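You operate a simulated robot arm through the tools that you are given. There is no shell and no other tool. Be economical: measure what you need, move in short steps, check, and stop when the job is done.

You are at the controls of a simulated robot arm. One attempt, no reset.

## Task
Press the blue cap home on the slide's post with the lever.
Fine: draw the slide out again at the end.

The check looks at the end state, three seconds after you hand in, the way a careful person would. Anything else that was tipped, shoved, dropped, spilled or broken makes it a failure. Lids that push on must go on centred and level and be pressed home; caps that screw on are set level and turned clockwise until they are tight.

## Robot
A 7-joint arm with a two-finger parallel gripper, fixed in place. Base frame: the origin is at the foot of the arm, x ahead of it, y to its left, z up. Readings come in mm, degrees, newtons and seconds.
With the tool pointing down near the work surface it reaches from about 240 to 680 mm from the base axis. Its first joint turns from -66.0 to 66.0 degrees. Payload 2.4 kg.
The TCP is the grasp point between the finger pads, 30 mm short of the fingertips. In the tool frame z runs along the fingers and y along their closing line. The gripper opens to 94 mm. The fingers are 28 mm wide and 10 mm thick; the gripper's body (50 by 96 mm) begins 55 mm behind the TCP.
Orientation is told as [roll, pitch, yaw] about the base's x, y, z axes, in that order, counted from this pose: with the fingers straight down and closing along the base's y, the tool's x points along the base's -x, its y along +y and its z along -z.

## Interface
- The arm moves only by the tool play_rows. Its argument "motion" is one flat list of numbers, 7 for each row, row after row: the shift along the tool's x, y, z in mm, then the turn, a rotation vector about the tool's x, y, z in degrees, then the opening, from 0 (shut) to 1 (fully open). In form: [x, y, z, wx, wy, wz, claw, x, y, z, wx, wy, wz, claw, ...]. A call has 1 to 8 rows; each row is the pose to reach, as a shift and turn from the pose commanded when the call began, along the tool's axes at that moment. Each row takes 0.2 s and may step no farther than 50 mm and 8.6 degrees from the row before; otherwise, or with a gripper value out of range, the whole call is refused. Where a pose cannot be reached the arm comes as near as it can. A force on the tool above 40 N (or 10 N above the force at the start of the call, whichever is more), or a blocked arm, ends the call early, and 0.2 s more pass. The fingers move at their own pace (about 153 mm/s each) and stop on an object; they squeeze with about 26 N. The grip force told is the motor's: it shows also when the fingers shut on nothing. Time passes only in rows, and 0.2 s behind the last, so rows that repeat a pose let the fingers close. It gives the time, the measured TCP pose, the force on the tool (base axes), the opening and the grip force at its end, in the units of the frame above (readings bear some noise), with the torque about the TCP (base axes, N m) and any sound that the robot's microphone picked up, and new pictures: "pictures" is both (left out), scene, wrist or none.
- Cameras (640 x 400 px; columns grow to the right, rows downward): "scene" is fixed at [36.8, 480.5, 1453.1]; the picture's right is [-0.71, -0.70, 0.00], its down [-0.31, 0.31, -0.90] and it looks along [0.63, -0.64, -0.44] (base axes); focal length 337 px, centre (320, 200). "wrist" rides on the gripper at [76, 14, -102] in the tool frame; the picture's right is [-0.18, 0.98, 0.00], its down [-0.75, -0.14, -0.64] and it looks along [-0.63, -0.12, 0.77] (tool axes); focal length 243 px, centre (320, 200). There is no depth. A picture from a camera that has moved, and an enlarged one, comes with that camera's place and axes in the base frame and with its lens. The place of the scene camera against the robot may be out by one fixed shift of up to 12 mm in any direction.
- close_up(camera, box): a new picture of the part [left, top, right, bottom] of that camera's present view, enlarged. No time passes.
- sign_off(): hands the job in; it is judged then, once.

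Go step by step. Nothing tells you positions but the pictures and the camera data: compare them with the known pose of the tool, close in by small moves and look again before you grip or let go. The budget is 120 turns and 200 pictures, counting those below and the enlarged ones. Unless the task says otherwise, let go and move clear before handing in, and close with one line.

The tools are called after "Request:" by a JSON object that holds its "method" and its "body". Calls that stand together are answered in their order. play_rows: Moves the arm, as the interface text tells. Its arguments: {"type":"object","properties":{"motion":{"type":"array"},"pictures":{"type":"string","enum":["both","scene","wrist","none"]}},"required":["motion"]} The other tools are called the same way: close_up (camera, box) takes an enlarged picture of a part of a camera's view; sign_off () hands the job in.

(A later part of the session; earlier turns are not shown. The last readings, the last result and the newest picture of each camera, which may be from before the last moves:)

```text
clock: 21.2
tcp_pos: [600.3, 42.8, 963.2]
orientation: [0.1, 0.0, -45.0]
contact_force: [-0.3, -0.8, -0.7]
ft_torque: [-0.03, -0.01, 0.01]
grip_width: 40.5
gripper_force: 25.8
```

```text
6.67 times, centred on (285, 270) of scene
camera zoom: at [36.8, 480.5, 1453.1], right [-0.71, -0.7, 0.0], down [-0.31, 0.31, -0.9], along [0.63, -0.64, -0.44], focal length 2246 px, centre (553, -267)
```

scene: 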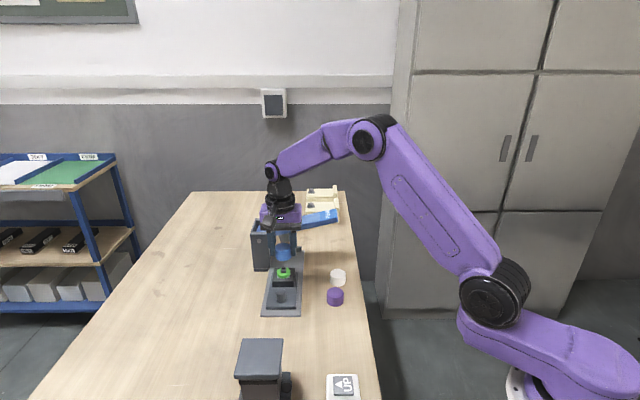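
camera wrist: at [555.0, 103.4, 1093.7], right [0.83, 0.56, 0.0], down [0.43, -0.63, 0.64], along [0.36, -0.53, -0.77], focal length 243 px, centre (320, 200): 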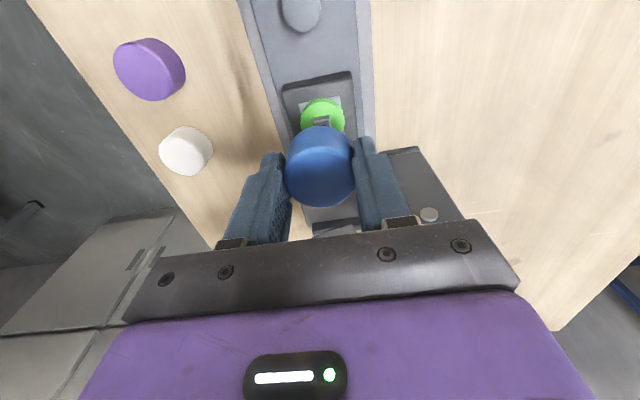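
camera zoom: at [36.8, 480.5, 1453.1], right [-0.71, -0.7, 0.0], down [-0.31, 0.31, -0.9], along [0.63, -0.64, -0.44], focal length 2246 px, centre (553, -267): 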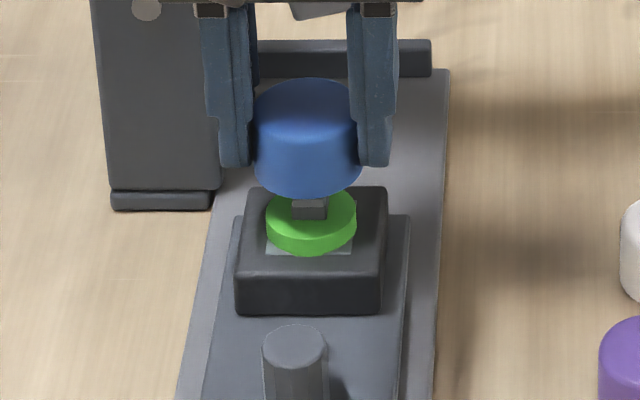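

Nearly aligned. I'll lower another 8 mm with +0.7 mm in x and look from the scene at matched height.

Request:
{"method": "play_rows", "body": {"motion": [0.7, 0, 5, 0, 0, 0, 0.2, 0.7, 0, 8, 0, 0, 0, 0.2, 0.7, 0, 8, 0, 0, 0, 0.2], "pictures": "none"}}

Request:
{"method": "close_up", "body": {"camera": "wrist", "box": [240, 60, 400, 220]}}

Request:
{"method": "close_up", "body": {"camera": "scene", "box": [262, 247, 308, 293]}}

```text
clock: 22.0
tcp_pos: [600.8, 42.6, 955.6]
orientation: [0.1, 0.0, -45.1]
contact_force: [0.8, 0.1, -0.1]
ft_torque: [0.03, -0.04, 0.04]
grip_width: 40.3
gripper_force: 26.1
```

```text
2.50 times, centred on (320, 140) of wrist
camera zoom: at [555.1, 105.8, 1058.7], right [0.83, 0.56, 0.0], down [0.43, -0.63, 0.64], along [0.36, -0.53, -0.77], focal length 606 px, centre (320, 350)
```

zoom: 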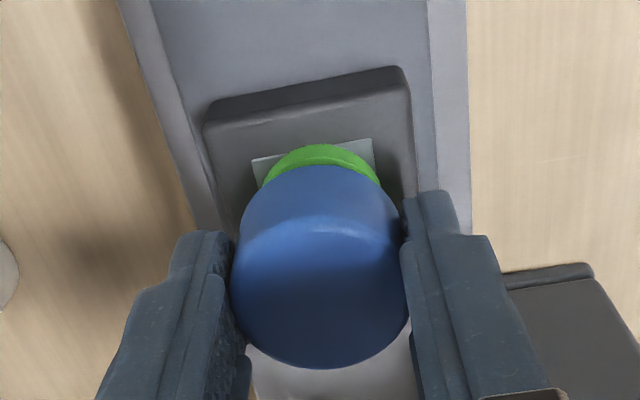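

```text
8.70 times, centred on (285, 270) of scene
camera zoom: at [36.8, 480.5, 1453.1], right [-0.71, -0.7, 0.0], down [-0.31, 0.31, -0.9], along [0.63, -0.64, -0.44], focal length 2929 px, centre (624, -409)
```

zoom: 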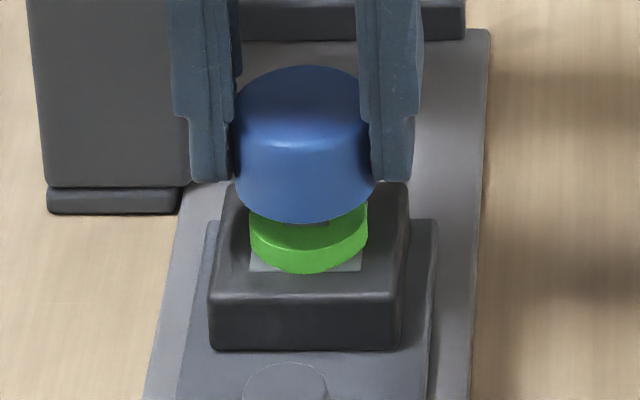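

Alignment looks good to about 1 mm. I'll lower slowly until I feel the post.

Request:
{"method": "play_rows", "body": {"motion": [0, 0, 2, 0, 0, 0, 0.2, 0, 0, 4, 0, 0, 0, 0.2, 0, 0, 5, 0, 0, 0, 0.2, 0, 0, 6, 0, 0, 0, 0.2], "pictures": "none"}}

Request:
{"method": "close_up", "body": {"camera": "scene", "box": [262, 247, 308, 293]}}

```text
clock: 23.0
tcp_pos: [600.1, 42.8, 950.6]
orientation: [0.1, -0.1, -45.0]
contact_force: [-0.6, 0.4, 0.3]
ft_torque: [-0.02, 0.01, 0.04]
grip_width: 40.4
gripper_force: 26.1
```

```text
8.70 times, centred on (285, 270) of scene
camera zoom: at [36.8, 480.5, 1453.1], right [-0.71, -0.7, 0.0], down [-0.31, 0.31, -0.9], along [0.63, -0.64, -0.44], focal length 2929 px, centre (624, -409)
```

zoom: 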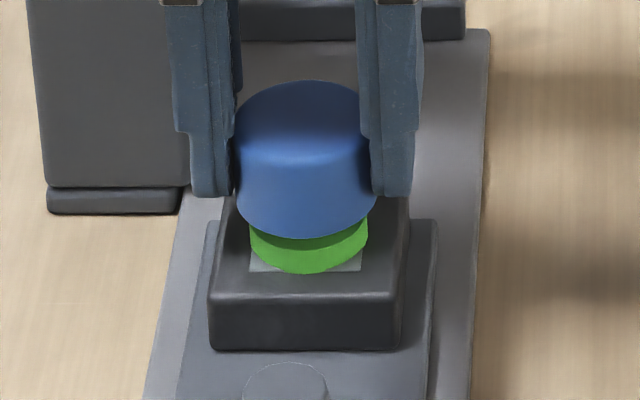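

Request:
{"method": "play_rows", "body": {"motion": [0, -0.5, 1, 0, 0, 0, 0.2, 0, -0.5, 2.5, 0, 0, 0, 0.2, 0, -0.5, 4, 0, 0, 0, 0.2, 0, -0.5, 4, 0, 0, 0, 0.2], "pictures": "none"}}

Request:
{"method": "close_up", "body": {"camera": "scene", "box": [262, 247, 308, 293]}}

Request:
{"method": "close_up", "body": {"camera": "wrist", "box": [240, 60, 400, 220]}}

```text
clock: 24.0
tcp_pos: [599.9, 42.2, 944.8]
orientation: [0.1, 0.0, -44.9]
contact_force: [0.8, -0.3, -0.7]
ft_torque: [-0.03, 0.0, -0.01]
grip_width: 40.5
gripper_force: 25.9
```

```text
8.70 times, centred on (285, 270) of scene
camera zoom: at [36.8, 480.5, 1453.1], right [-0.71, -0.7, 0.0], down [-0.31, 0.31, -0.9], along [0.63, -0.64, -0.44], focal length 2929 px, centre (624, -409)
```

zoom: 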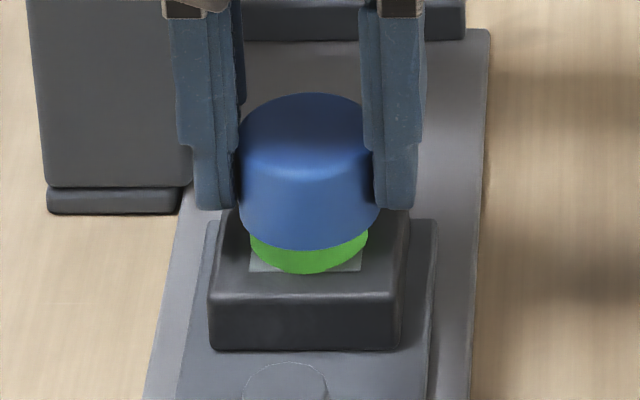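

```text
2.50 times, centred on (320, 140) of wrist
camera zoom: at [554.9, 105.2, 1048.6], right [0.83, 0.56, 0.0], down [0.43, -0.63, 0.64], along [0.36, -0.53, -0.77], focal length 606 px, centre (320, 350)
```

zoom: 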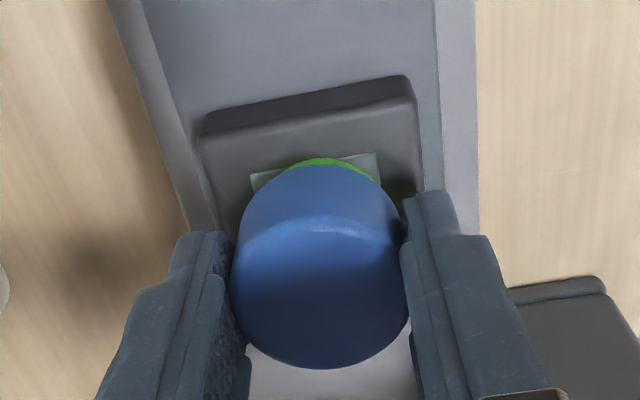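

There's no contact yet, and the cap's rim is level with the post, which seems to be entering it. I'll continue down carefully.

Request:
{"method": "play_rows", "body": {"motion": [0, 0, 1, 0, 0, 0, 0.2, 0, 0, 2, 0, 0, 0, 0.2, 0, 0, 3, 0, 0, 0, 0.2, 0, 0, 3, 0, 0, 0, 0.2], "pictures": "none"}}

Request:
{"method": "close_up", "body": {"camera": "scene", "box": [262, 247, 308, 293]}}

```text
clock: 25.0
tcp_pos: [600.2, 42.4, 943.4]
orientation: [0.2, -0.1, -45.0]
contact_force: [-3.1, -0.6, 18.6]
ft_torque: [-0.01, 0.22, 0.04]
grip_width: 40.1
gripper_force: 26.3
```

```text
8.70 times, centred on (285, 270) of scene
camera zoom: at [36.3, 480.4, 1453.1], right [-0.71, -0.7, 0.0], down [-0.31, 0.31, -0.9], along [0.63, -0.64, -0.44], focal length 2929 px, centre (624, -409)
```

zoom: 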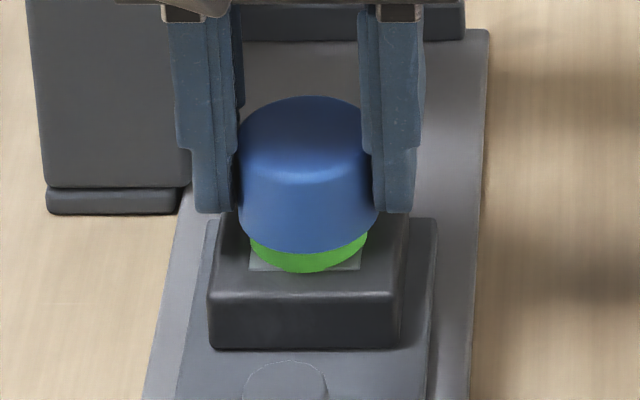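

Contact at z 943.4 with 18 N and little torque: the cap sits on the post. I'll press a touch more to see whether it engages.

Request:
{"method": "play_rows", "body": {"motion": [0, 0, 0.5, 0, 0, 0, 0.2, 0, 0, 1, 0, 0, 0, 0.2, 0, 0, 1, 0, 0, 0, 0.2], "pictures": "none"}}

Request:
{"method": "close_up", "body": {"camera": "wrist", "box": [240, 60, 400, 220]}}

```text
clock: 25.8
tcp_pos: [599.6, 42.6, 942.6]
orientation: [0.3, -0.1, -45.0]
contact_force: [-1.3, -2.2, 21.9]
ft_torque: [-0.1, -0.02, -0.02]
grip_width: 40.4
gripper_force: 25.9
```

```text
2.50 times, centred on (320, 140) of wrist
camera zoom: at [555.1, 105.2, 1045.4], right [0.83, 0.56, 0.0], down [0.43, -0.63, 0.64], along [0.37, -0.53, -0.77], focal length 606 px, centre (320, 350)
```

zoom: 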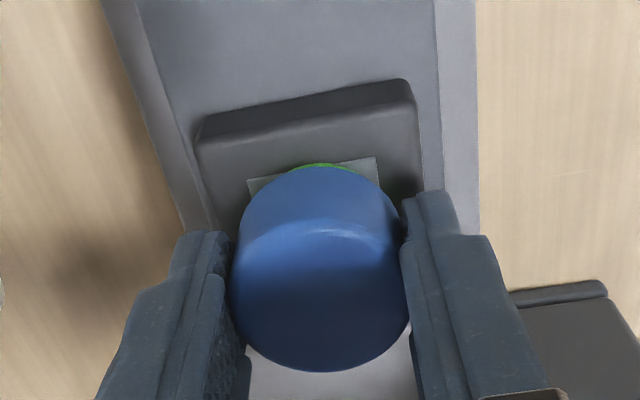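

The load is centred. I'll relieve the force, open, rise, and check that the cap stays level.

Request:
{"method": "play_rows", "body": {"motion": [0, 0, -0.8, 0, 0, 0, 0.2, 0, 0, -0.8, 0, 0, 0, 0.35, 0, 0, -0.8, 0, 0, 0, 0.7, 0, 0, -0.8, 0, 0, 0, 0.7, 0, 0, -30, 0, 0, 0, 0.7, 0, 0, -65, 0, 0, 0, 0.7, 0, 0, -65, 0, 0, 0, 0.7], "pictures": "none"}}

Request:
{"method": "close_up", "body": {"camera": "scene", "box": [262, 247, 308, 293]}}

Request:
{"method": "close_up", "body": {"camera": "wrist", "box": [240, 40, 400, 200]}}

```text
clock: 27.4
tcp_pos: [600.5, 42.2, 1006.7]
orientation: [0.1, 0.0, -45.1]
contact_force: [-0.3, -0.6, -0.3]
ft_torque: [0.0, 0.05, 0.03]
grip_width: 65.8
gripper_force: 0.1
```

```text
8.70 times, centred on (285, 270) of scene
camera zoom: at [36.8, 480.5, 1453.1], right [-0.71, -0.7, 0.0], down [-0.31, 0.31, -0.9], along [0.63, -0.64, -0.44], focal length 2929 px, centre (624, -409)
```

zoom: 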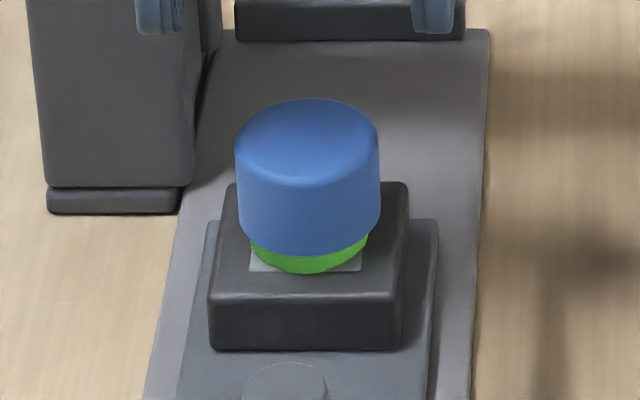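

```text
2.50 times, centred on (320, 120) of wrist
camera zoom: at [555.4, 104.7, 1109.9], right [0.83, 0.56, 0.0], down [0.43, -0.63, 0.64], along [0.36, -0.53, -0.77], focal length 606 px, centre (320, 400)
```

zoom: 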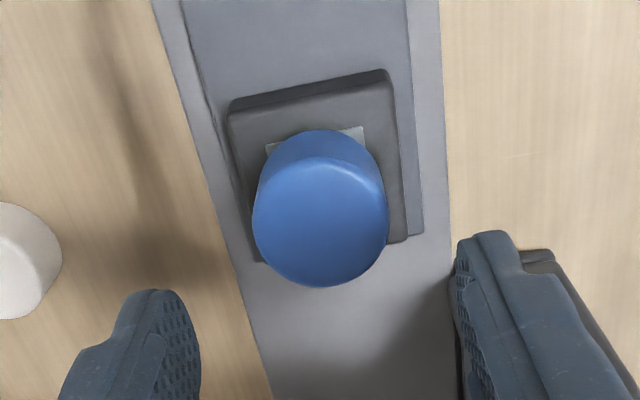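

The cap stands level and centred on the post. Next I'll move over the knob to push the slide in.

Request:
{"method": "play_rows", "body": {"motion": [27, 0.5, 0, 0, 0, 0, 0.5, 54, 0.5, 0, 0, 0, 0, 0.5, 79, 1, 0, 0, 0, 0, 0.5, 79, 1, 40, 0, 0, 0, 0.5, 79, 1, 60, 0, 0, 0, 0.5, 79, 1, 60, 0, 0, 0, 0.5]}}

```text
clock: 28.8
tcp_pos: [544.8, 98.3, 946.3]
orientation: [0.1, 0.1, -44.9]
contact_force: [0.3, -0.2, -0.3]
ft_torque: [0.0, 0.02, -0.03]
grip_width: 47.2
gripper_force: 0.0
camera wrist: at [499.8, 162.0, 1049.4], right [0.83, 0.56, 0.0], down [0.43, -0.63, 0.64], along [0.36, -0.53, -0.77], focal length 243 px, centre (320, 200)
```

scene: 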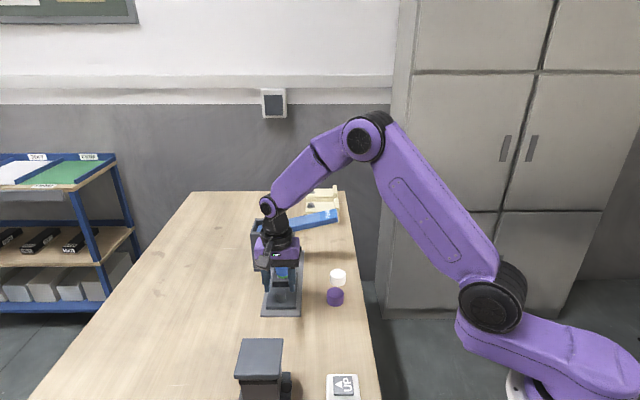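
wrist: 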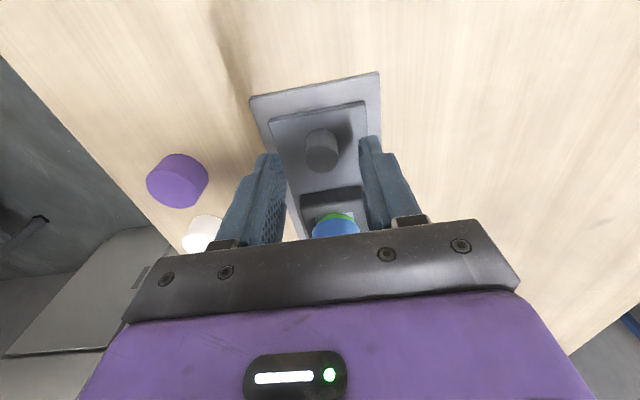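

Request:
{"method": "play_rows", "body": {"motion": [0, 0.5, 20, 0, 0, 0, 0.5, 0, 0.5, 33, 0, 0, 0, 0.5, 0, 0.5, 33, 0, 0, 0, 0.3, 0, 0.5, 33, 0, 0, 0, 0.1, 0, 0.5, 33, 0, 0, 0, 0.1], "pictures": "wrist"}}

```text
clock: 30.0
tcp_pos: [544.8, 99.7, 912.9]
orientation: [0.0, 0.1, -45.1]
contact_force: [-4.8, -4.2, -1.0]
ft_torque: [0.19, -0.28, 0.0]
grip_width: 23.5
gripper_force: 45.0
camera wrist: at [499.8, 161.8, 1016.3], right [0.83, 0.56, 0.0], down [0.43, -0.63, 0.64], along [0.36, -0.53, -0.77], focal length 243 px, centre (320, 200)
```

wrist: 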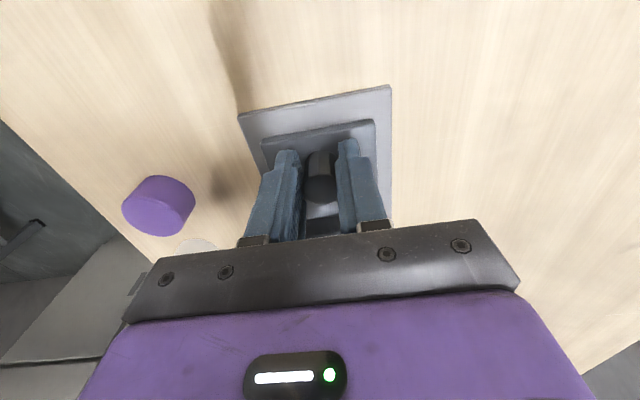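

Knob gripped. I'll push the slide in smoothly.

Request:
{"method": "play_rows", "body": {"motion": [-4, 0, 0, 0, 0, 0, 0.1, -11, 0, 0, 0, 0, 0, 0.1, -19, 0, 0, 0, 0, 0, 0.1, -27, 0, 0, 0, 0, 0, 0.1, -35, 0, 0, 0, 0, 0, 0.1, -43, 0, 0, 0, 0, 0, 0.1, -50, 0, 0, 0, 0, 0, 0.1, -54, 0, 0, 0, 0, 0, 0.1], "pictures": "none"}}

Request:
{"method": "close_up", "body": {"camera": "scene", "box": [245, 215, 325, 295]}}

```text
clock: 31.8
tcp_pos: [582.6, 61.8, 914.2]
orientation: [-0.1, 0.1, -45.1]
contact_force: [-10.1, -9.8, -11.4]
ft_torque: [0.28, -0.01, -0.17]
grip_width: 23.7
gripper_force: 45.1
```

```text
5.00 times, centred on (285, 255) of scene
camera zoom: at [36.7, 480.2, 1453.2], right [-0.71, -0.7, 0.0], down [-0.31, 0.31, -0.9], along [0.63, -0.64, -0.44], focal length 1684 px, centre (495, -75)
```

zoom: 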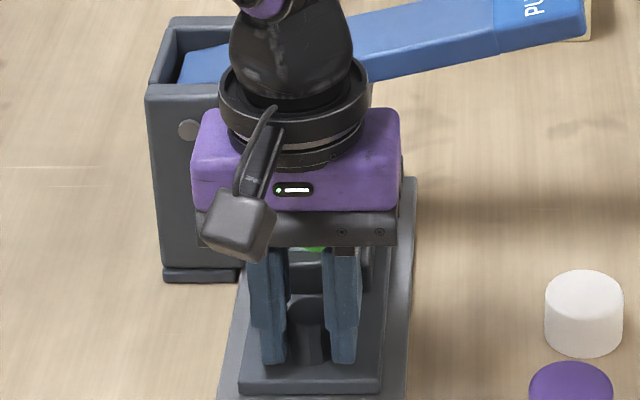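

Request:
{"method": "play_rows", "body": {"motion": [-4, -1, 0, 0, 0, 0, 0.1, -11, -1, 0, 0, 0, 0, 0.1, -19, -1.2, 0, 0, 0, 0, 0.1, -27, -1.4, 0, 0, 0, 0, 0.1, -35, -1.4, 0, 0, 0, 0, 0.1, -42, -1.4, 0, 0, 0, 0, 0.1, -48, -1.4, 0, 0, 0, 0, 0.1, -52, -1.4, 0, 0, 0, 0, 0.1], "pictures": "wrist"}}

Request:
{"method": "close_up", "body": {"camera": "scene", "box": [245, 195, 345, 295]}}

```text
clock: 33.6
tcp_pos: [619.2, 25.5, 913.2]
orientation: [0.0, 0.1, -44.9]
contact_force: [-9.7, 2.0, -16.6]
ft_torque: [-0.37, -0.96, -0.08]
grip_width: 23.5
gripper_force: 45.0
camera wrist: at [573.8, 87.5, 1016.4], right [0.82, 0.57, 0.0], down [0.43, -0.63, 0.64], along [0.36, -0.53, -0.77], focal length 243 px, centre (320, 200)
```

wrist: 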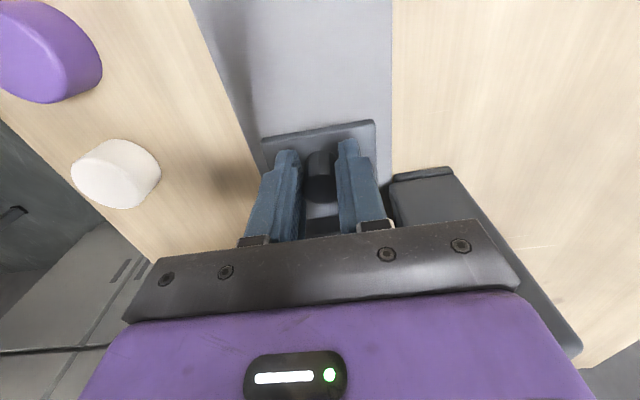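

```text
4.00 times, centred on (295, 245) of scene
camera zoom: at [36.8, 480.5, 1453.1], right [-0.71, -0.7, 0.0], down [-0.31, 0.31, -0.9], along [0.63, -0.64, -0.44], focal length 1348 px, centre (420, 20)
```

zoom: 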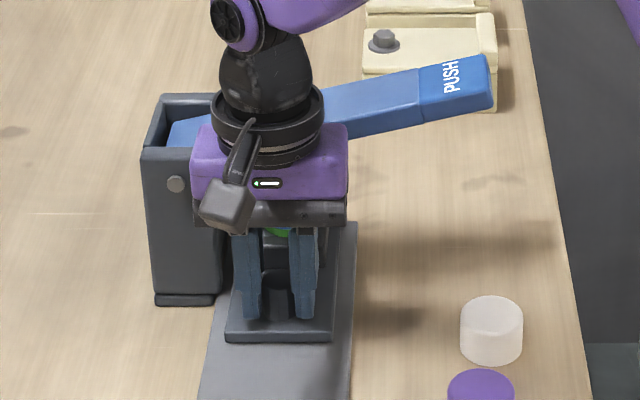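

Request:
{"method": "play_rows", "body": {"motion": [-1, -0.5, 1, 0, 0, 0, 0.1, -2, -0.5, 1, 0, 0, 0, 0.1, -3, -0.5, 1, 0, 0, 0, 0.1], "pictures": "none"}}

```text
clock: 34.4
tcp_pos: [619.2, 24.5, 912.2]
orientation: [0.0, 0.3, -44.9]
contact_force: [-26.4, 15.7, 5.3]
ft_torque: [0.23, -0.43, -0.12]
grip_width: 23.6
gripper_force: 44.4
```

The slide is at its inner stop, at its original position. I'll relax, release, move up and out, and inspect the cap under the press.

Request:
{"method": "play_rows", "body": {"motion": [2.5, 0, 0, 0, 0, 0, 0.1, 2.5, 0, 0, 0, 0, 0, 0.5, 2.5, 0, 0, 0, 0, 0, 0.5, 5, 0, -40, 0, 0, 0, 0.5, 20, 0, -80, 0, 0, 0, 0.5, 60, 0, -110, 0, 0, 0, 0.5, 100, 0, -120, 0, 0, 0, 0.5, 100, 0, -120, 0, 0, 0, 0.5]}}

Request:
{"method": "close_up", "body": {"camera": "scene", "box": [240, 195, 350, 285]}}

Request:
{"method": "close_up", "body": {"camera": "wrist", "box": [240, 100, 480, 250]}}

```text
clock: 36.2
tcp_pos: [549.2, 92.8, 1032.2]
orientation: [-0.1, 0.0, -45.0]
contact_force: [-0.7, 0.2, 0.1]
ft_torque: [-0.01, 0.01, 0.02]
grip_width: 47.0
gripper_force: 0.1
camera wrist: at [504.6, 155.4, 1135.3], right [0.83, 0.56, 0.0], down [0.43, -0.63, 0.64], along [0.36, -0.53, -0.77], focal length 243 px, centre (320, 200)
```

scene: 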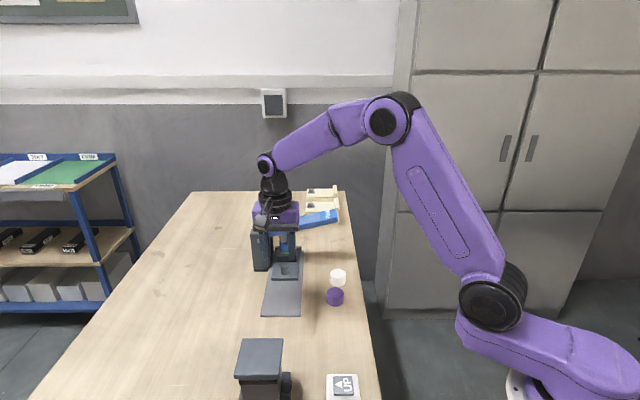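
wrist: 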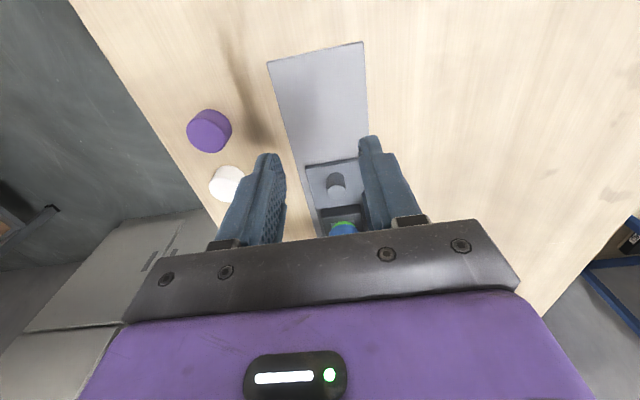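

```text
4.44 times, centred on (295, 240) of scene
camera zoom: at [36.7, 480.5, 1453.1], right [-0.71, -0.7, 0.0], down [-0.31, 0.31, -0.9], along [0.63, -0.64, -0.44], focal length 1497 px, centre (431, 22)
```

zoom: 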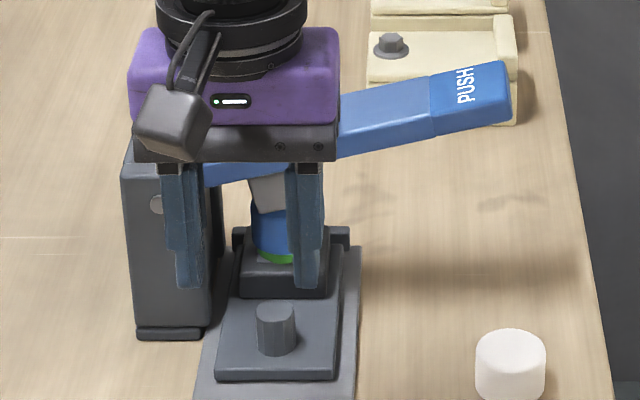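

```text
2.67 times, centred on (360, 175) of wrist
camera zoom: at [504.6, 155.4, 1135.3], right [0.83, 0.56, 0.0], down [0.43, -0.63, 0.64], along [0.36, -0.53, -0.77], focal length 647 px, centre (213, 267)
```

zoom: 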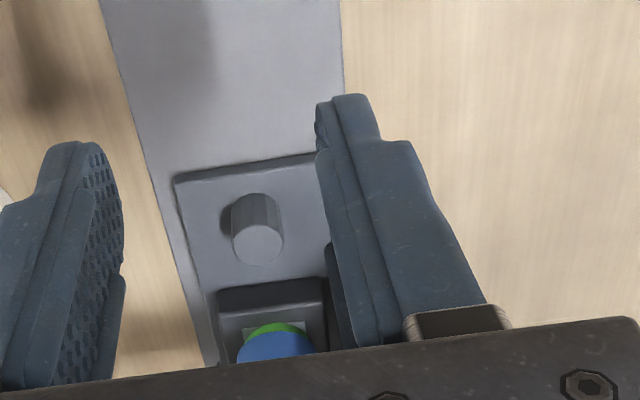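

The cap is under the press head. The PUSH pad should be near (590, -117) with its top at about z 1014. I'll close the fingers and hover above it.

Request:
{"method": "play_rows", "body": {"motion": [0, 0, -48, 0, 0, 0, 0.2, -35, -24, -53, 0, 0, 0, 0, -70, -48, -53, 0, 0, 0, 0, -106, -72, -53, 0, 0, 0, 0, -142, -96, -53, 0, 0, 0, 0, -177, -119, -53, 0, 0, 0, 0, -177, -119, -53, 0, 0, 0, 0]}}

Request:
{"method": "close_up", "body": {"camera": "scene", "box": [240, 165, 350, 285]}}

```text
clock: 37.8
tcp_pos: [590.5, -118.2, 1085.2]
orientation: [0.1, 0.1, -44.9]
contact_force: [0.1, -1.2, 0.6]
ft_torque: [-0.03, 0.04, 0.03]
grip_width: 0.0
gripper_force: 26.5
camera wrist: at [546.0, -55.1, 1189.1], right [0.82, 0.57, 0.0], down [0.43, -0.63, 0.64], along [0.36, -0.53, -0.77], focal length 243 px, centre (320, 200)
```

scene: 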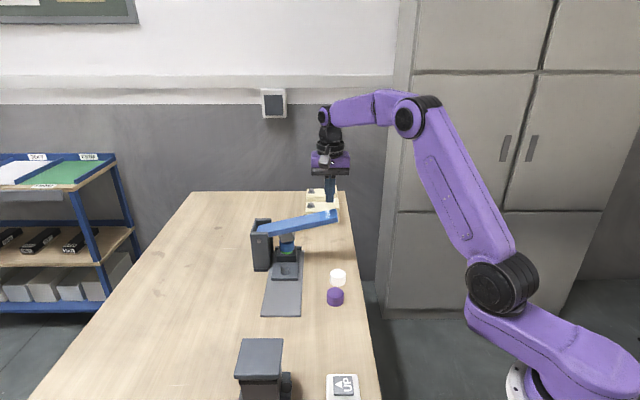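
wrist: 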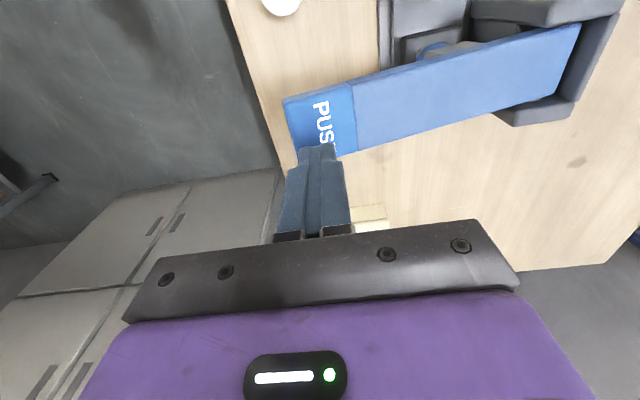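

```text
3.33 times, centred on (295, 225) of scene
camera zoom: at [36.8, 480.4, 1453.1], right [-0.71, -0.7, 0.0], down [-0.31, 0.31, -0.9], along [0.63, -0.64, -0.44], focal length 1123 px, centre (403, 117)
```

zoom: 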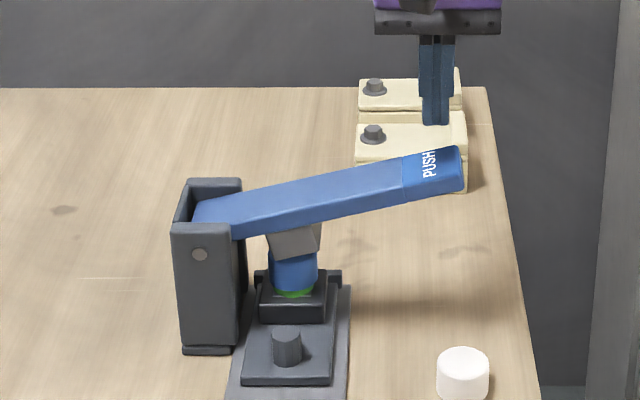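

The fingertips are right over the PUSH pad. I'll descend to contact in small steps.

Request:
{"method": "play_rows", "body": {"motion": [2, 0, 20, 0, 0, 0, 0, 2, 0, 32, 0, 0, 0, 0, 2, 0, 38, 0, 0, 0, 0, 2, 0, 42, 0, 0, 0, 0, 2, 0, 46, 0, 0, 0, 0, 2, 0, 50, 0, 0, 0, 0], "pictures": "none"}}

Request:
{"method": "close_up", "body": {"camera": "scene", "box": [240, 165, 350, 285]}}

```text
clock: 39.2
tcp_pos: [588.7, -115.8, 1036.1]
orientation: [0.0, -0.1, -45.1]
contact_force: [-2.7, -1.6, 9.2]
ft_torque: [-0.07, 0.19, 0.01]
grip_width: 0.0
gripper_force: 25.9
```

```text
3.33 times, centred on (295, 225) of scene
camera zoom: at [36.5, 480.4, 1453.1], right [-0.71, -0.7, 0.0], down [-0.31, 0.31, -0.9], along [0.63, -0.64, -0.44], focal length 1123 px, centre (403, 117)
```

zoom: 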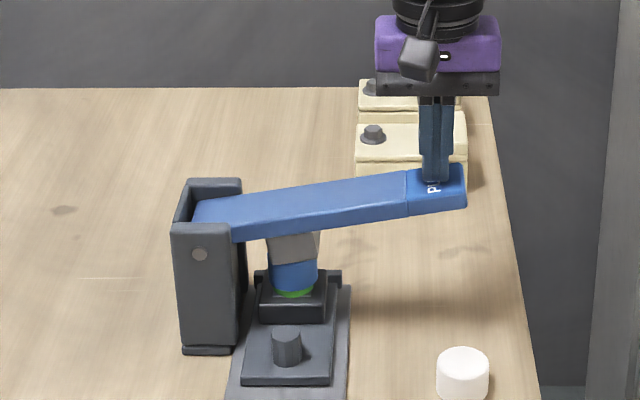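

The lever is moving down and the head is reaching the cap. I'll continue in small steps.

Request:
{"method": "play_rows", "body": {"motion": [0, 0, 3, 0, 0, 0, 0, 0, 0, 6, 0, 0, 0, 0, 0, 0, 9, 0, 0, 0, 0, 0, 0, 12, 0, 0, 0, 0], "pictures": "none"}}

Request:
{"method": "close_up", "body": {"camera": "scene", "box": [240, 165, 350, 285]}}

```text
clock: 40.2
tcp_pos: [589.9, -115.7, 1023.2]
orientation: [0.1, -0.2, -45.2]
contact_force: [-3.8, -4.9, 8.3]
ft_torque: [-0.22, 0.21, 0.02]
grip_width: 0.0
gripper_force: 25.8
```

```text
3.33 times, centred on (295, 225) of scene
camera zoom: at [36.5, 480.3, 1453.2], right [-0.71, -0.7, 0.0], down [-0.31, 0.31, -0.9], along [0.63, -0.64, -0.44], focal length 1123 px, centre (403, 117)
```

zoom: 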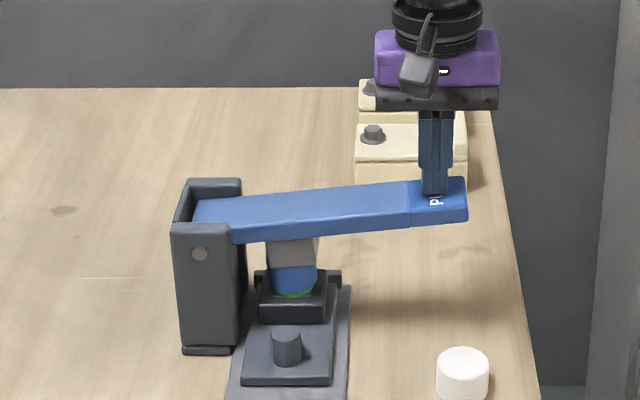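

Request:
{"method": "play_rows", "body": {"motion": [0, 0, 3, 0, 0, 0, 0, 0, 0, 6, 0, 0, 0, 0, 0, 0, 9, 0, 0, 0, 0, 0, 0, 12, 0, 0, 0, 0, 0, 0, 15, 0, 0, 0, 0], "pictures": "none"}}

Request:
{"method": "close_up", "body": {"camera": "scene", "box": [240, 165, 350, 285]}}

```text
clock: 41.4
tcp_pos: [588.6, -116.2, 1009.2]
orientation: [0.1, -0.1, -45.0]
contact_force: [-4.8, -8.2, 10.4]
ft_torque: [-0.27, 0.28, 0.03]
grip_width: 0.0
gripper_force: 25.9
```

```text
3.33 times, centred on (295, 225) of scene
camera zoom: at [36.4, 480.3, 1453.2], right [-0.71, -0.7, 0.0], down [-0.31, 0.31, -0.9], along [0.63, -0.64, -0.44], focal length 1123 px, centre (403, 117)
```

zoom: 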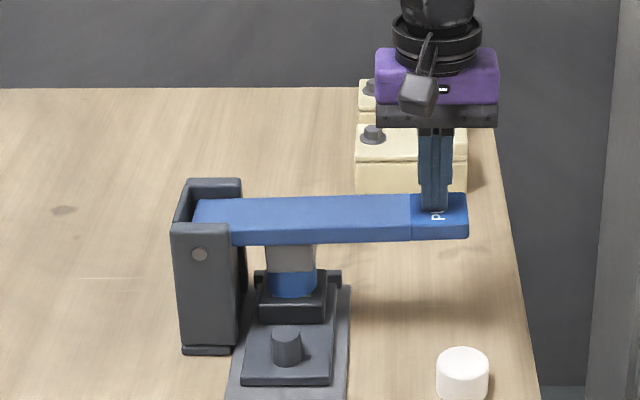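

Request:
{"method": "play_rows", "body": {"motion": [0, 0, 2, 0, 0, 0, 0, 0, 0, 4, 0, 0, 0, 0, 0, 0, 6, 0, 0, 0, 0, 0, 0, 8, 0, 0, 0, 0, 0, 0, 10, 0, 0, 0, 0], "pictures": "none"}}

Request:
{"method": "close_up", "body": {"camera": "scene", "box": [240, 205, 350, 285]}}

```text
clock: 42.5
tcp_pos: [589.9, -115.9, 1005.5]
orientation: [0.1, -0.3, -45.0]
contact_force: [-9.2, 0.9, 13.0]
ft_torque: [0.08, 0.39, 0.0]
grip_width: 0.0
gripper_force: 26.2
stopped in row 5: the force on the tool passed its limit at 43 N (the readings are from after the stop); the commanded pose is now the measured one
```

```text
5.00 times, centred on (295, 245) of scene
camera zoom: at [36.2, 480.5, 1453.1], right [-0.71, -0.7, 0.0], down [-0.31, 0.31, -0.9], along [0.63, -0.64, -0.44], focal length 1684 px, centre (445, -25)
```

zoom: 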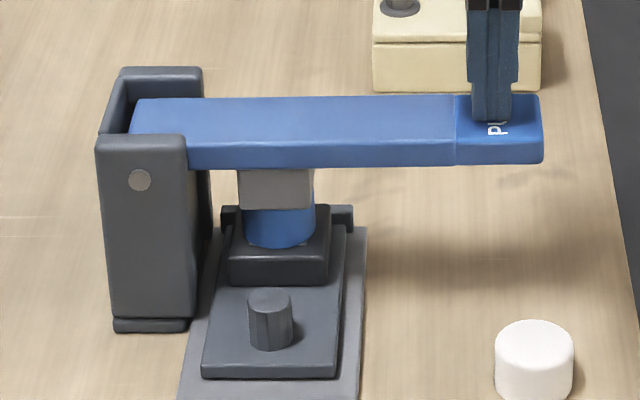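

The force rose to 43 N and the green seat is covered. I'll press again to confirm it's a hard stop.

Request:
{"method": "play_rows", "body": {"motion": [0, 0, 2, 0, 0, 0, 0, 0, 0, 3.5, 0, 0, 0, 0, 0, 0, 5, 0, 0, 0, 0, 0, 0, 7, 0, 0, 0, 0], "pictures": "none"}}

Request:
{"method": "close_up", "body": {"camera": "scene", "box": [262, 227, 308, 273]}}

```text
clock: 43.0
tcp_pos: [588.6, -116.3, 1005.5]
orientation: [0.2, -0.3, -44.9]
contact_force: [-9.0, 1.5, 12.9]
ft_torque: [0.08, 0.43, 0.0]
grip_width: 0.1
gripper_force: 25.9
stopped in row 2: the force on the tool passed its limit at 43 N (the readings are from after the stop); the commanded pose is now the measured one
```

```text
8.70 times, centred on (285, 250) of scene
camera zoom: at [36.3, 480.6, 1453.1], right [-0.71, -0.7, 0.0], down [-0.31, 0.31, -0.9], along [0.63, -0.64, -0.44], focal length 2929 px, centre (624, -235)
```

zoom: 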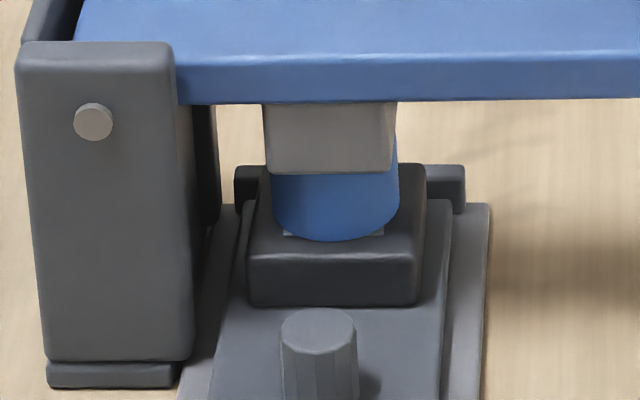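

It's a hard stop, so the cap is home. I'll let the lever rise and go back toward the knob at height.

Request:
{"method": "play_rows", "body": {"motion": [0, 0, -10, 0, 0, 0, 0, 0, 0, -25, 0, 0, 0, 0, 0, 0, -50, 0, 0, 0, 0, 0, 0, -80, 0, 0, 0, 0, 40, 30, -80, 0, 0, 0, 0, 80, 60, -80, 0, 0, 0, 0, 120, 90, -80, 0, 0, 0, 0.2, 160, 119, -80, 0, 0, 0, 0.5]}}

Request:
{"method": "close_up", "body": {"camera": "scene", "box": [240, 195, 350, 285]}}

```text
clock: 44.8
tcp_pos: [559.5, 82.0, 1082.3]
orientation: [0.2, -0.3, -45.1]
contact_force: [-0.5, 0.0, -0.3]
ft_torque: [0.0, 0.02, 0.02]
grip_width: 47.1
gripper_force: 0.1
camera wrist: at [514.0, 144.6, 1186.0], right [0.83, 0.56, 0.0], down [0.43, -0.63, 0.65], along [0.37, -0.53, -0.76], focal length 243 px, centre (320, 200)
```

scene: 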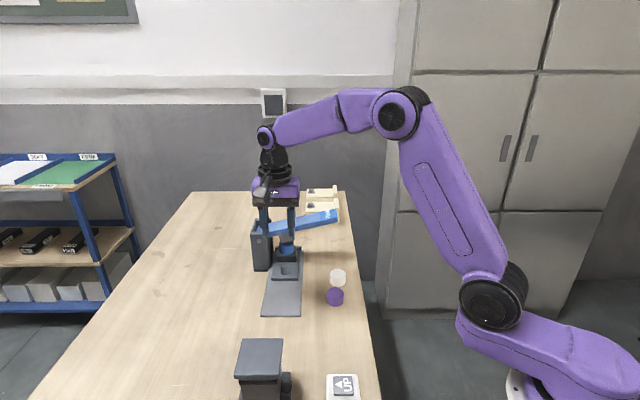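
wrist: 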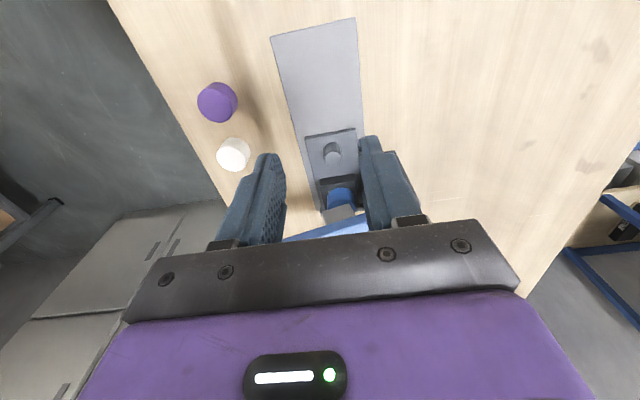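

```text
4.44 times, centred on (295, 240) of scene
camera zoom: at [36.8, 480.4, 1453.1], right [-0.71, -0.7, 0.0], down [-0.31, 0.31, -0.9], along [0.63, -0.64, -0.44], focal length 1497 px, centre (431, 22)
```

zoom: 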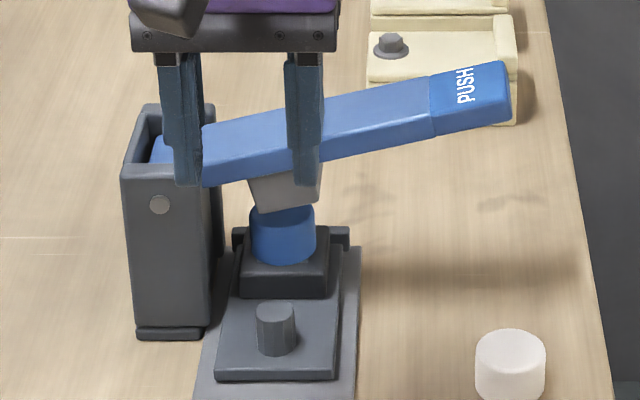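

The lever has sprung back and the cap stays down. I'll return to the knob with the same grip pose.

Request:
{"method": "play_rows", "body": {"motion": [-40, 0.5, 30, 0, 0, 0, 0.5, -80, 1, 60, 0, 0, 0, 0.5, -82, 1, 100, 0, 0, 0, 0.5, -82, 1, 130, 0, 0, 0, 0.5, -82, 1, 130, 0, 0, 0, 0.5], "pictures": "wrist"}}

```text
clock: 46.0
tcp_pos: [621.5, 23.9, 951.6]
orientation: [0.2, -0.3, -45.1]
contact_force: [-0.4, 0.2, 0.4]
ft_torque: [0.0, 0.03, 0.03]
grip_width: 47.2
gripper_force: 0.0
camera wrist: at [575.3, 86.3, 1055.5], right [0.83, 0.56, 0.0], down [0.43, -0.63, 0.65], along [0.37, -0.53, -0.76], focal length 243 px, centre (320, 200)
```

wrist: 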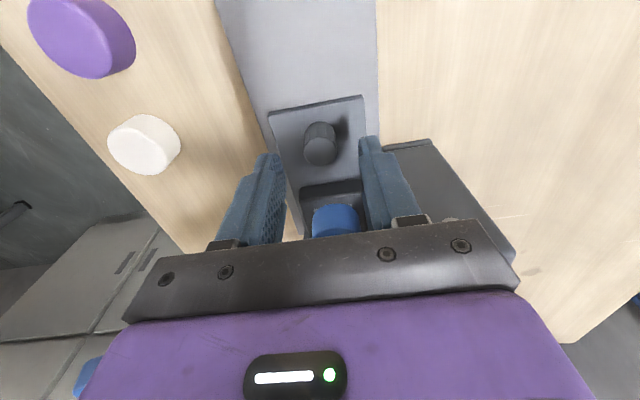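

Request:
{"method": "play_rows", "body": {"motion": [3, -0.8, 15, 0, 0, 0, 0.5, 3, -0.8, 30, 0, 0, 0, 0.5, 3, -0.8, 38, 0, 0, 0, 0.5, 3, -0.8, 38, 0, 0, 0, 0.3, 3, -0.8, 38, 0, 0, 0, 0.1, 3, -0.8, 38, 0, 0, 0, 0.1], "pictures": "wrist"}}

```text
clock: 47.4
tcp_pos: [618.5, 25.9, 915.7]
orientation: [0.3, -0.3, -45.0]
contact_force: [2.0, 1.4, -0.4]
ft_torque: [-0.4, 0.31, -0.02]
grip_width: 23.6
gripper_force: 45.3
camera wrist: at [572.5, 88.3, 1018.4], right [0.82, 0.57, 0.0], down [0.43, -0.63, 0.65], along [0.37, -0.53, -0.76], focal length 243 px, centre (320, 200)
```

wrist: 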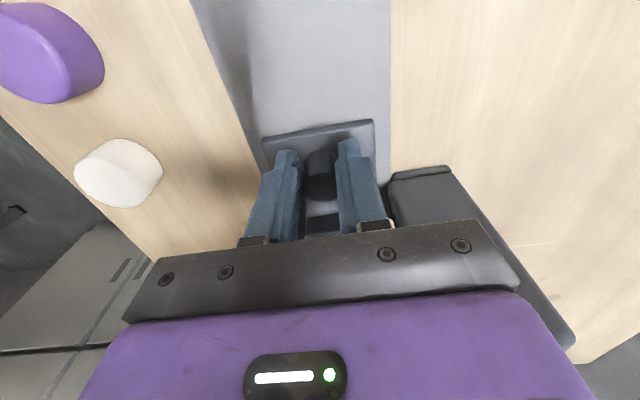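

Gripped cleanly. I'll draw the slide out.

Request:
{"method": "play_rows", "body": {"motion": [5, 0, 0, 0, 0, 0, 0.1, 13, 0, 0, 0, 0, 0, 0.1, 21, 0, 0, 0, 0, 0, 0.1, 29, 0, 0, 0, 0, 0, 0.1, 37, 0, 0, 0, 0, 0, 0.1, 45, 0, 0, 0, 0, 0, 0.1, 53, 0, 0, 0, 0, 0, 0.1, 60, 0, 0, 0, 0, 0, 0.1], "pictures": "none"}}

Request:
{"method": "play_rows", "body": {"motion": [6, 0, 0, 0, 0, 0, 0.1, 13, 0, 0, 0, 0, 0, 0.1, 20, 0, 0, 0, 0, 0, 0.1, 27, 0, 0, 0, 0, 0, 0.1, 34, 0, 0, 0, 0, 0, 0.1, 40, 0, 0, 0, 0, 0, 0.1, 46, 0, 0, 0, 0, 0, 0.1, 46, 0, 0, 0, 0, 0, 0.1], "pictures": "scene"}}

```text
clock: 49.2
tcp_pos: [575.7, 68.9, 915.9]
orientation: [0.2, -0.3, -45.0]
contact_force: [4.9, 2.4, -1.0]
ft_torque: [-0.22, 0.53, 0.05]
grip_width: 23.5
gripper_force: 45.4
```

```text
clock: 51.0
tcp_pos: [543.6, 99.9, 915.7]
orientation: [0.2, -0.4, -45.0]
contact_force: [11.9, 3.5, -3.7]
ft_torque: [0.1, 0.51, 0.2]
grip_width: 23.5
gripper_force: 45.1
```

scene: 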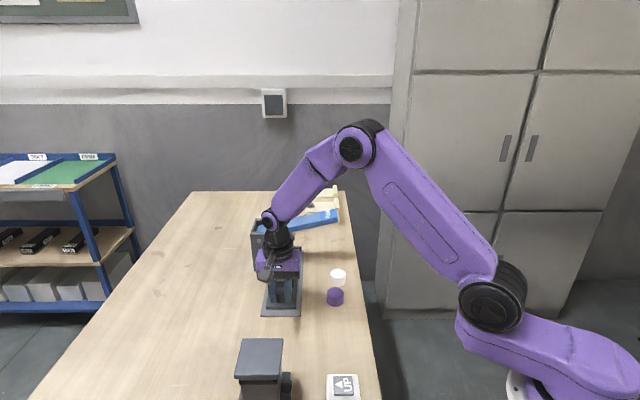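

Request:
{"method": "play_rows", "body": {"motion": [1.5, 0, 0, 0, 0, 0, 0.1, 3, 0, 0, 0, 0, 0, 0.1, 3, 0, 0, 0, 0, 0, 0.1], "pictures": "none"}}

Request:
{"method": "play_rows", "body": {"motion": [-3, 0, 0, 0, 0, 0, 0.1, -3, 0, 0, 0, 0, 0, 0.5, -3, 0, 0, 0, 0, 0, 0.5, -3, 0, -40, 0, 0, 0, 0.5, 10, 0, -80, 0, 0, 0, 0.5, 50, 0, -120, 0, 0, 0, 0.5, 90, 0, -140, 0, 0, 0, 0.5, 90, 0, -140, 0, 0, 0, 0.5]}}

Request:
{"method": "close_up", "body": {"camera": "scene", "box": [240, 205, 350, 315]}}

Request:
{"method": "close_up", "body": {"camera": "wrist", "box": [240, 100, 440, 240]}}

```text
clock: 51.8
tcp_pos: [543.1, 99.4, 915.2]
orientation: [0.6, -0.6, -45.2]
contact_force: [28.9, -10.6, -13.4]
ft_torque: [-0.33, 0.26, 0.05]
grip_width: 23.4
gripper_force: 45.0
```

```text
refused: row 6 steps farther than a row can; nothing moved
```

```text
3.64 times, centred on (295, 260) of scene
camera zoom: at [37.8, 480.2, 1453.2], right [-0.71, -0.7, 0.0], down [-0.31, 0.31, -0.9], along [0.63, -0.64, -0.44], focal length 1225 px, centre (411, -18)
```

zoom: 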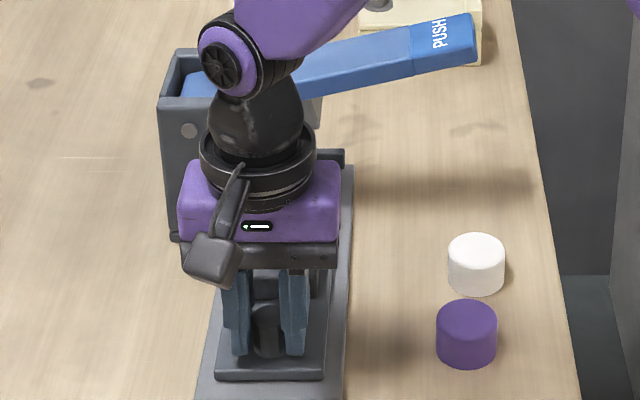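

```text
2.86 times, centred on (340, 170) of wrist
camera zoom: at [497.5, 162.8, 1018.1], right [0.83, 0.56, 0.01], down [0.42, -0.63, 0.65], along [0.37, -0.53, -0.76], focal length 693 px, centre (263, 286)
```

zoom: 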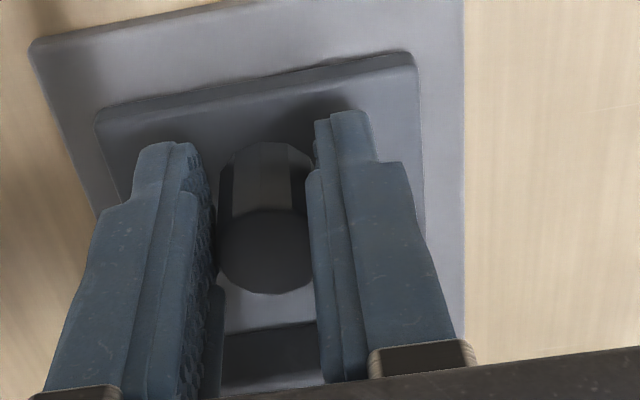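

The slide is at its outer stop again. My release motion was refused for too large a step, so I'll release with smaller ones.

Request:
{"method": "play_rows", "body": {"motion": [-3, 0, 0, 0, 0, 0, 0.1, -3, 0, 0, 0, 0, 0, 0.5, -3, 0, 0, 0, 0, 0, 0.5, -3, 0, -40, 0, 0, 0, 0.5, 10, 0, -80, 0, 0, 0, 0.5, 40, 0, -110, 0, 0, 0, 0.5, 80, 0, -130, 0, 0, 0, 0.5, 120, 0, -140, 0, 0, 0, 0.5]}}

Request:
{"method": "close_up", "body": {"camera": "scene", "box": [240, 205, 350, 315]}}

Request:
{"method": "close_up", "body": {"camera": "wrist", "box": [240, 100, 440, 240]}}

```text
clock: 53.6
tcp_pos: [454.4, 187.8, 1054.9]
orientation: [0.2, -0.3, -45.0]
contact_force: [0.2, 0.0, -0.4]
ft_torque: [-0.02, -0.02, -0.02]
grip_width: 47.0
gripper_force: 0.1
camera wrist: at [409.4, 250.5, 1158.0], right [0.83, 0.56, 0.0], down [0.43, -0.63, 0.65], along [0.37, -0.53, -0.76], focal length 243 px, centre (320, 200)
```

scene: 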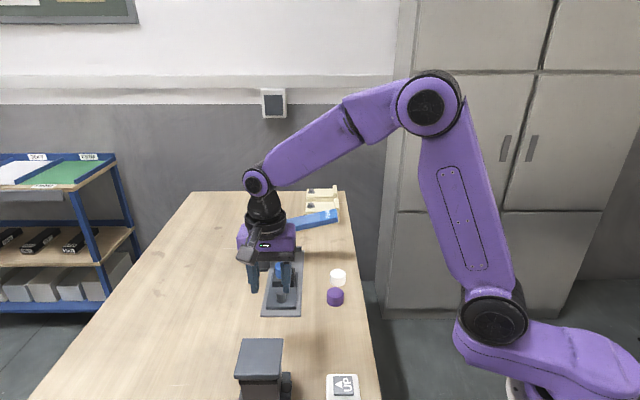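
wrist: 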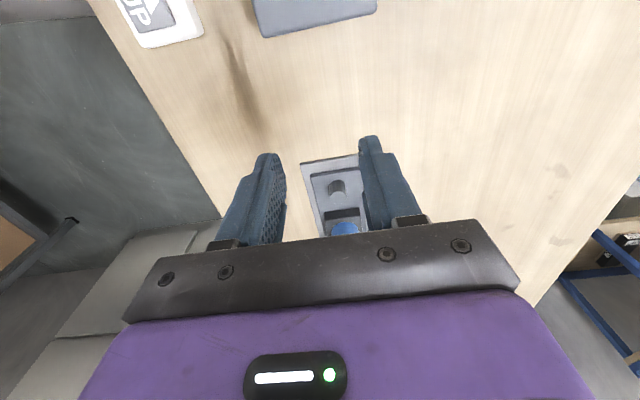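

```text
3.64 times, centred on (295, 260) of scene
camera zoom: at [36.8, 480.4, 1453.1], right [-0.71, -0.7, 0.0], down [-0.31, 0.31, -0.9], along [0.63, -0.64, -0.44], focal length 1225 px, centre (411, -18)
```

zoom: 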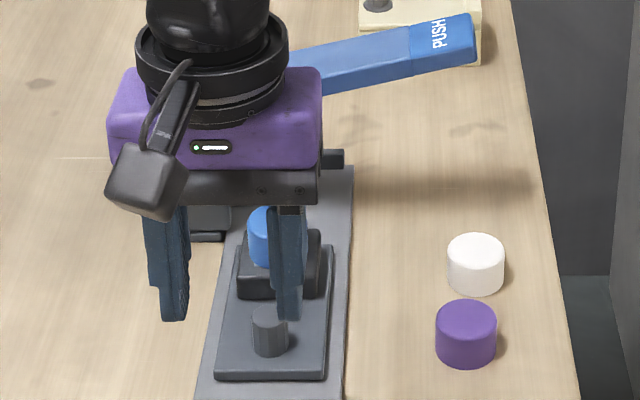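

```text
2.86 times, centred on (340, 170) of wrist
camera zoom: at [409.4, 250.5, 1158.0], right [0.83, 0.56, 0.0], down [0.43, -0.63, 0.65], along [0.37, -0.53, -0.76], focal length 693 px, centre (263, 286)
```

zoom: 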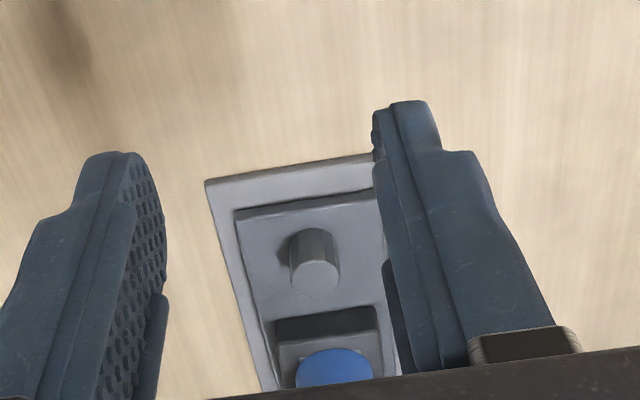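

I'll move the arm aside for a clear final check.

Request:
{"method": "play_rows", "body": {"motion": [0, -10, -40, 0, 0, 0, 0.5, 0, -40, -75, 0, 0, 0, 0.5, 0, -75, -105, 0, 0, 0, 0.5, 0, -110, -130, 0, 0, 0, 0.5, 0, -110, -130, 0, 0, 0, 0.5], "pictures": "scene"}}

Request:
{"method": "close_up", "body": {"camera": "scene", "box": [255, 235, 315, 295]}}

```text
clock: 54.8
tcp_pos: [376.3, 108.0, 1185.9]
orientation: [0.1, -0.3, -45.0]
contact_force: [0.2, 0.1, -1.0]
ft_torque: [0.0, -0.01, 0.02]
grip_width: 47.2
gripper_force: 0.0
```

scene: 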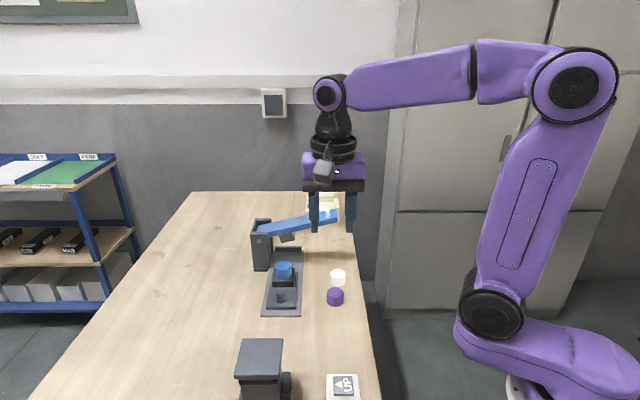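

```text
6.67 times, centred on (285, 265) of scene
camera zoom: at [36.8, 480.4, 1453.1], right [-0.71, -0.7, 0.0], down [-0.31, 0.31, -0.9], along [0.63, -0.64, -0.44], focal length 2246 px, centre (553, -233)
```

zoom: 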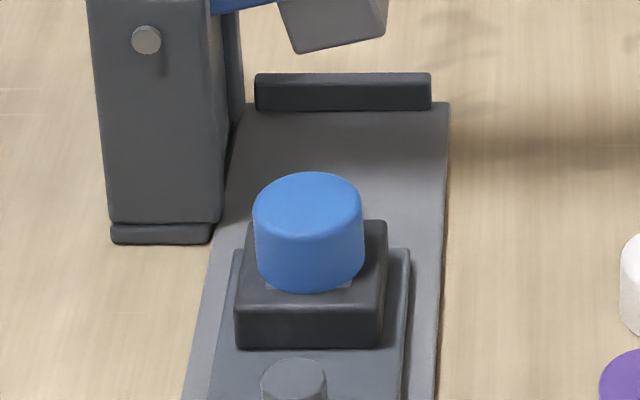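

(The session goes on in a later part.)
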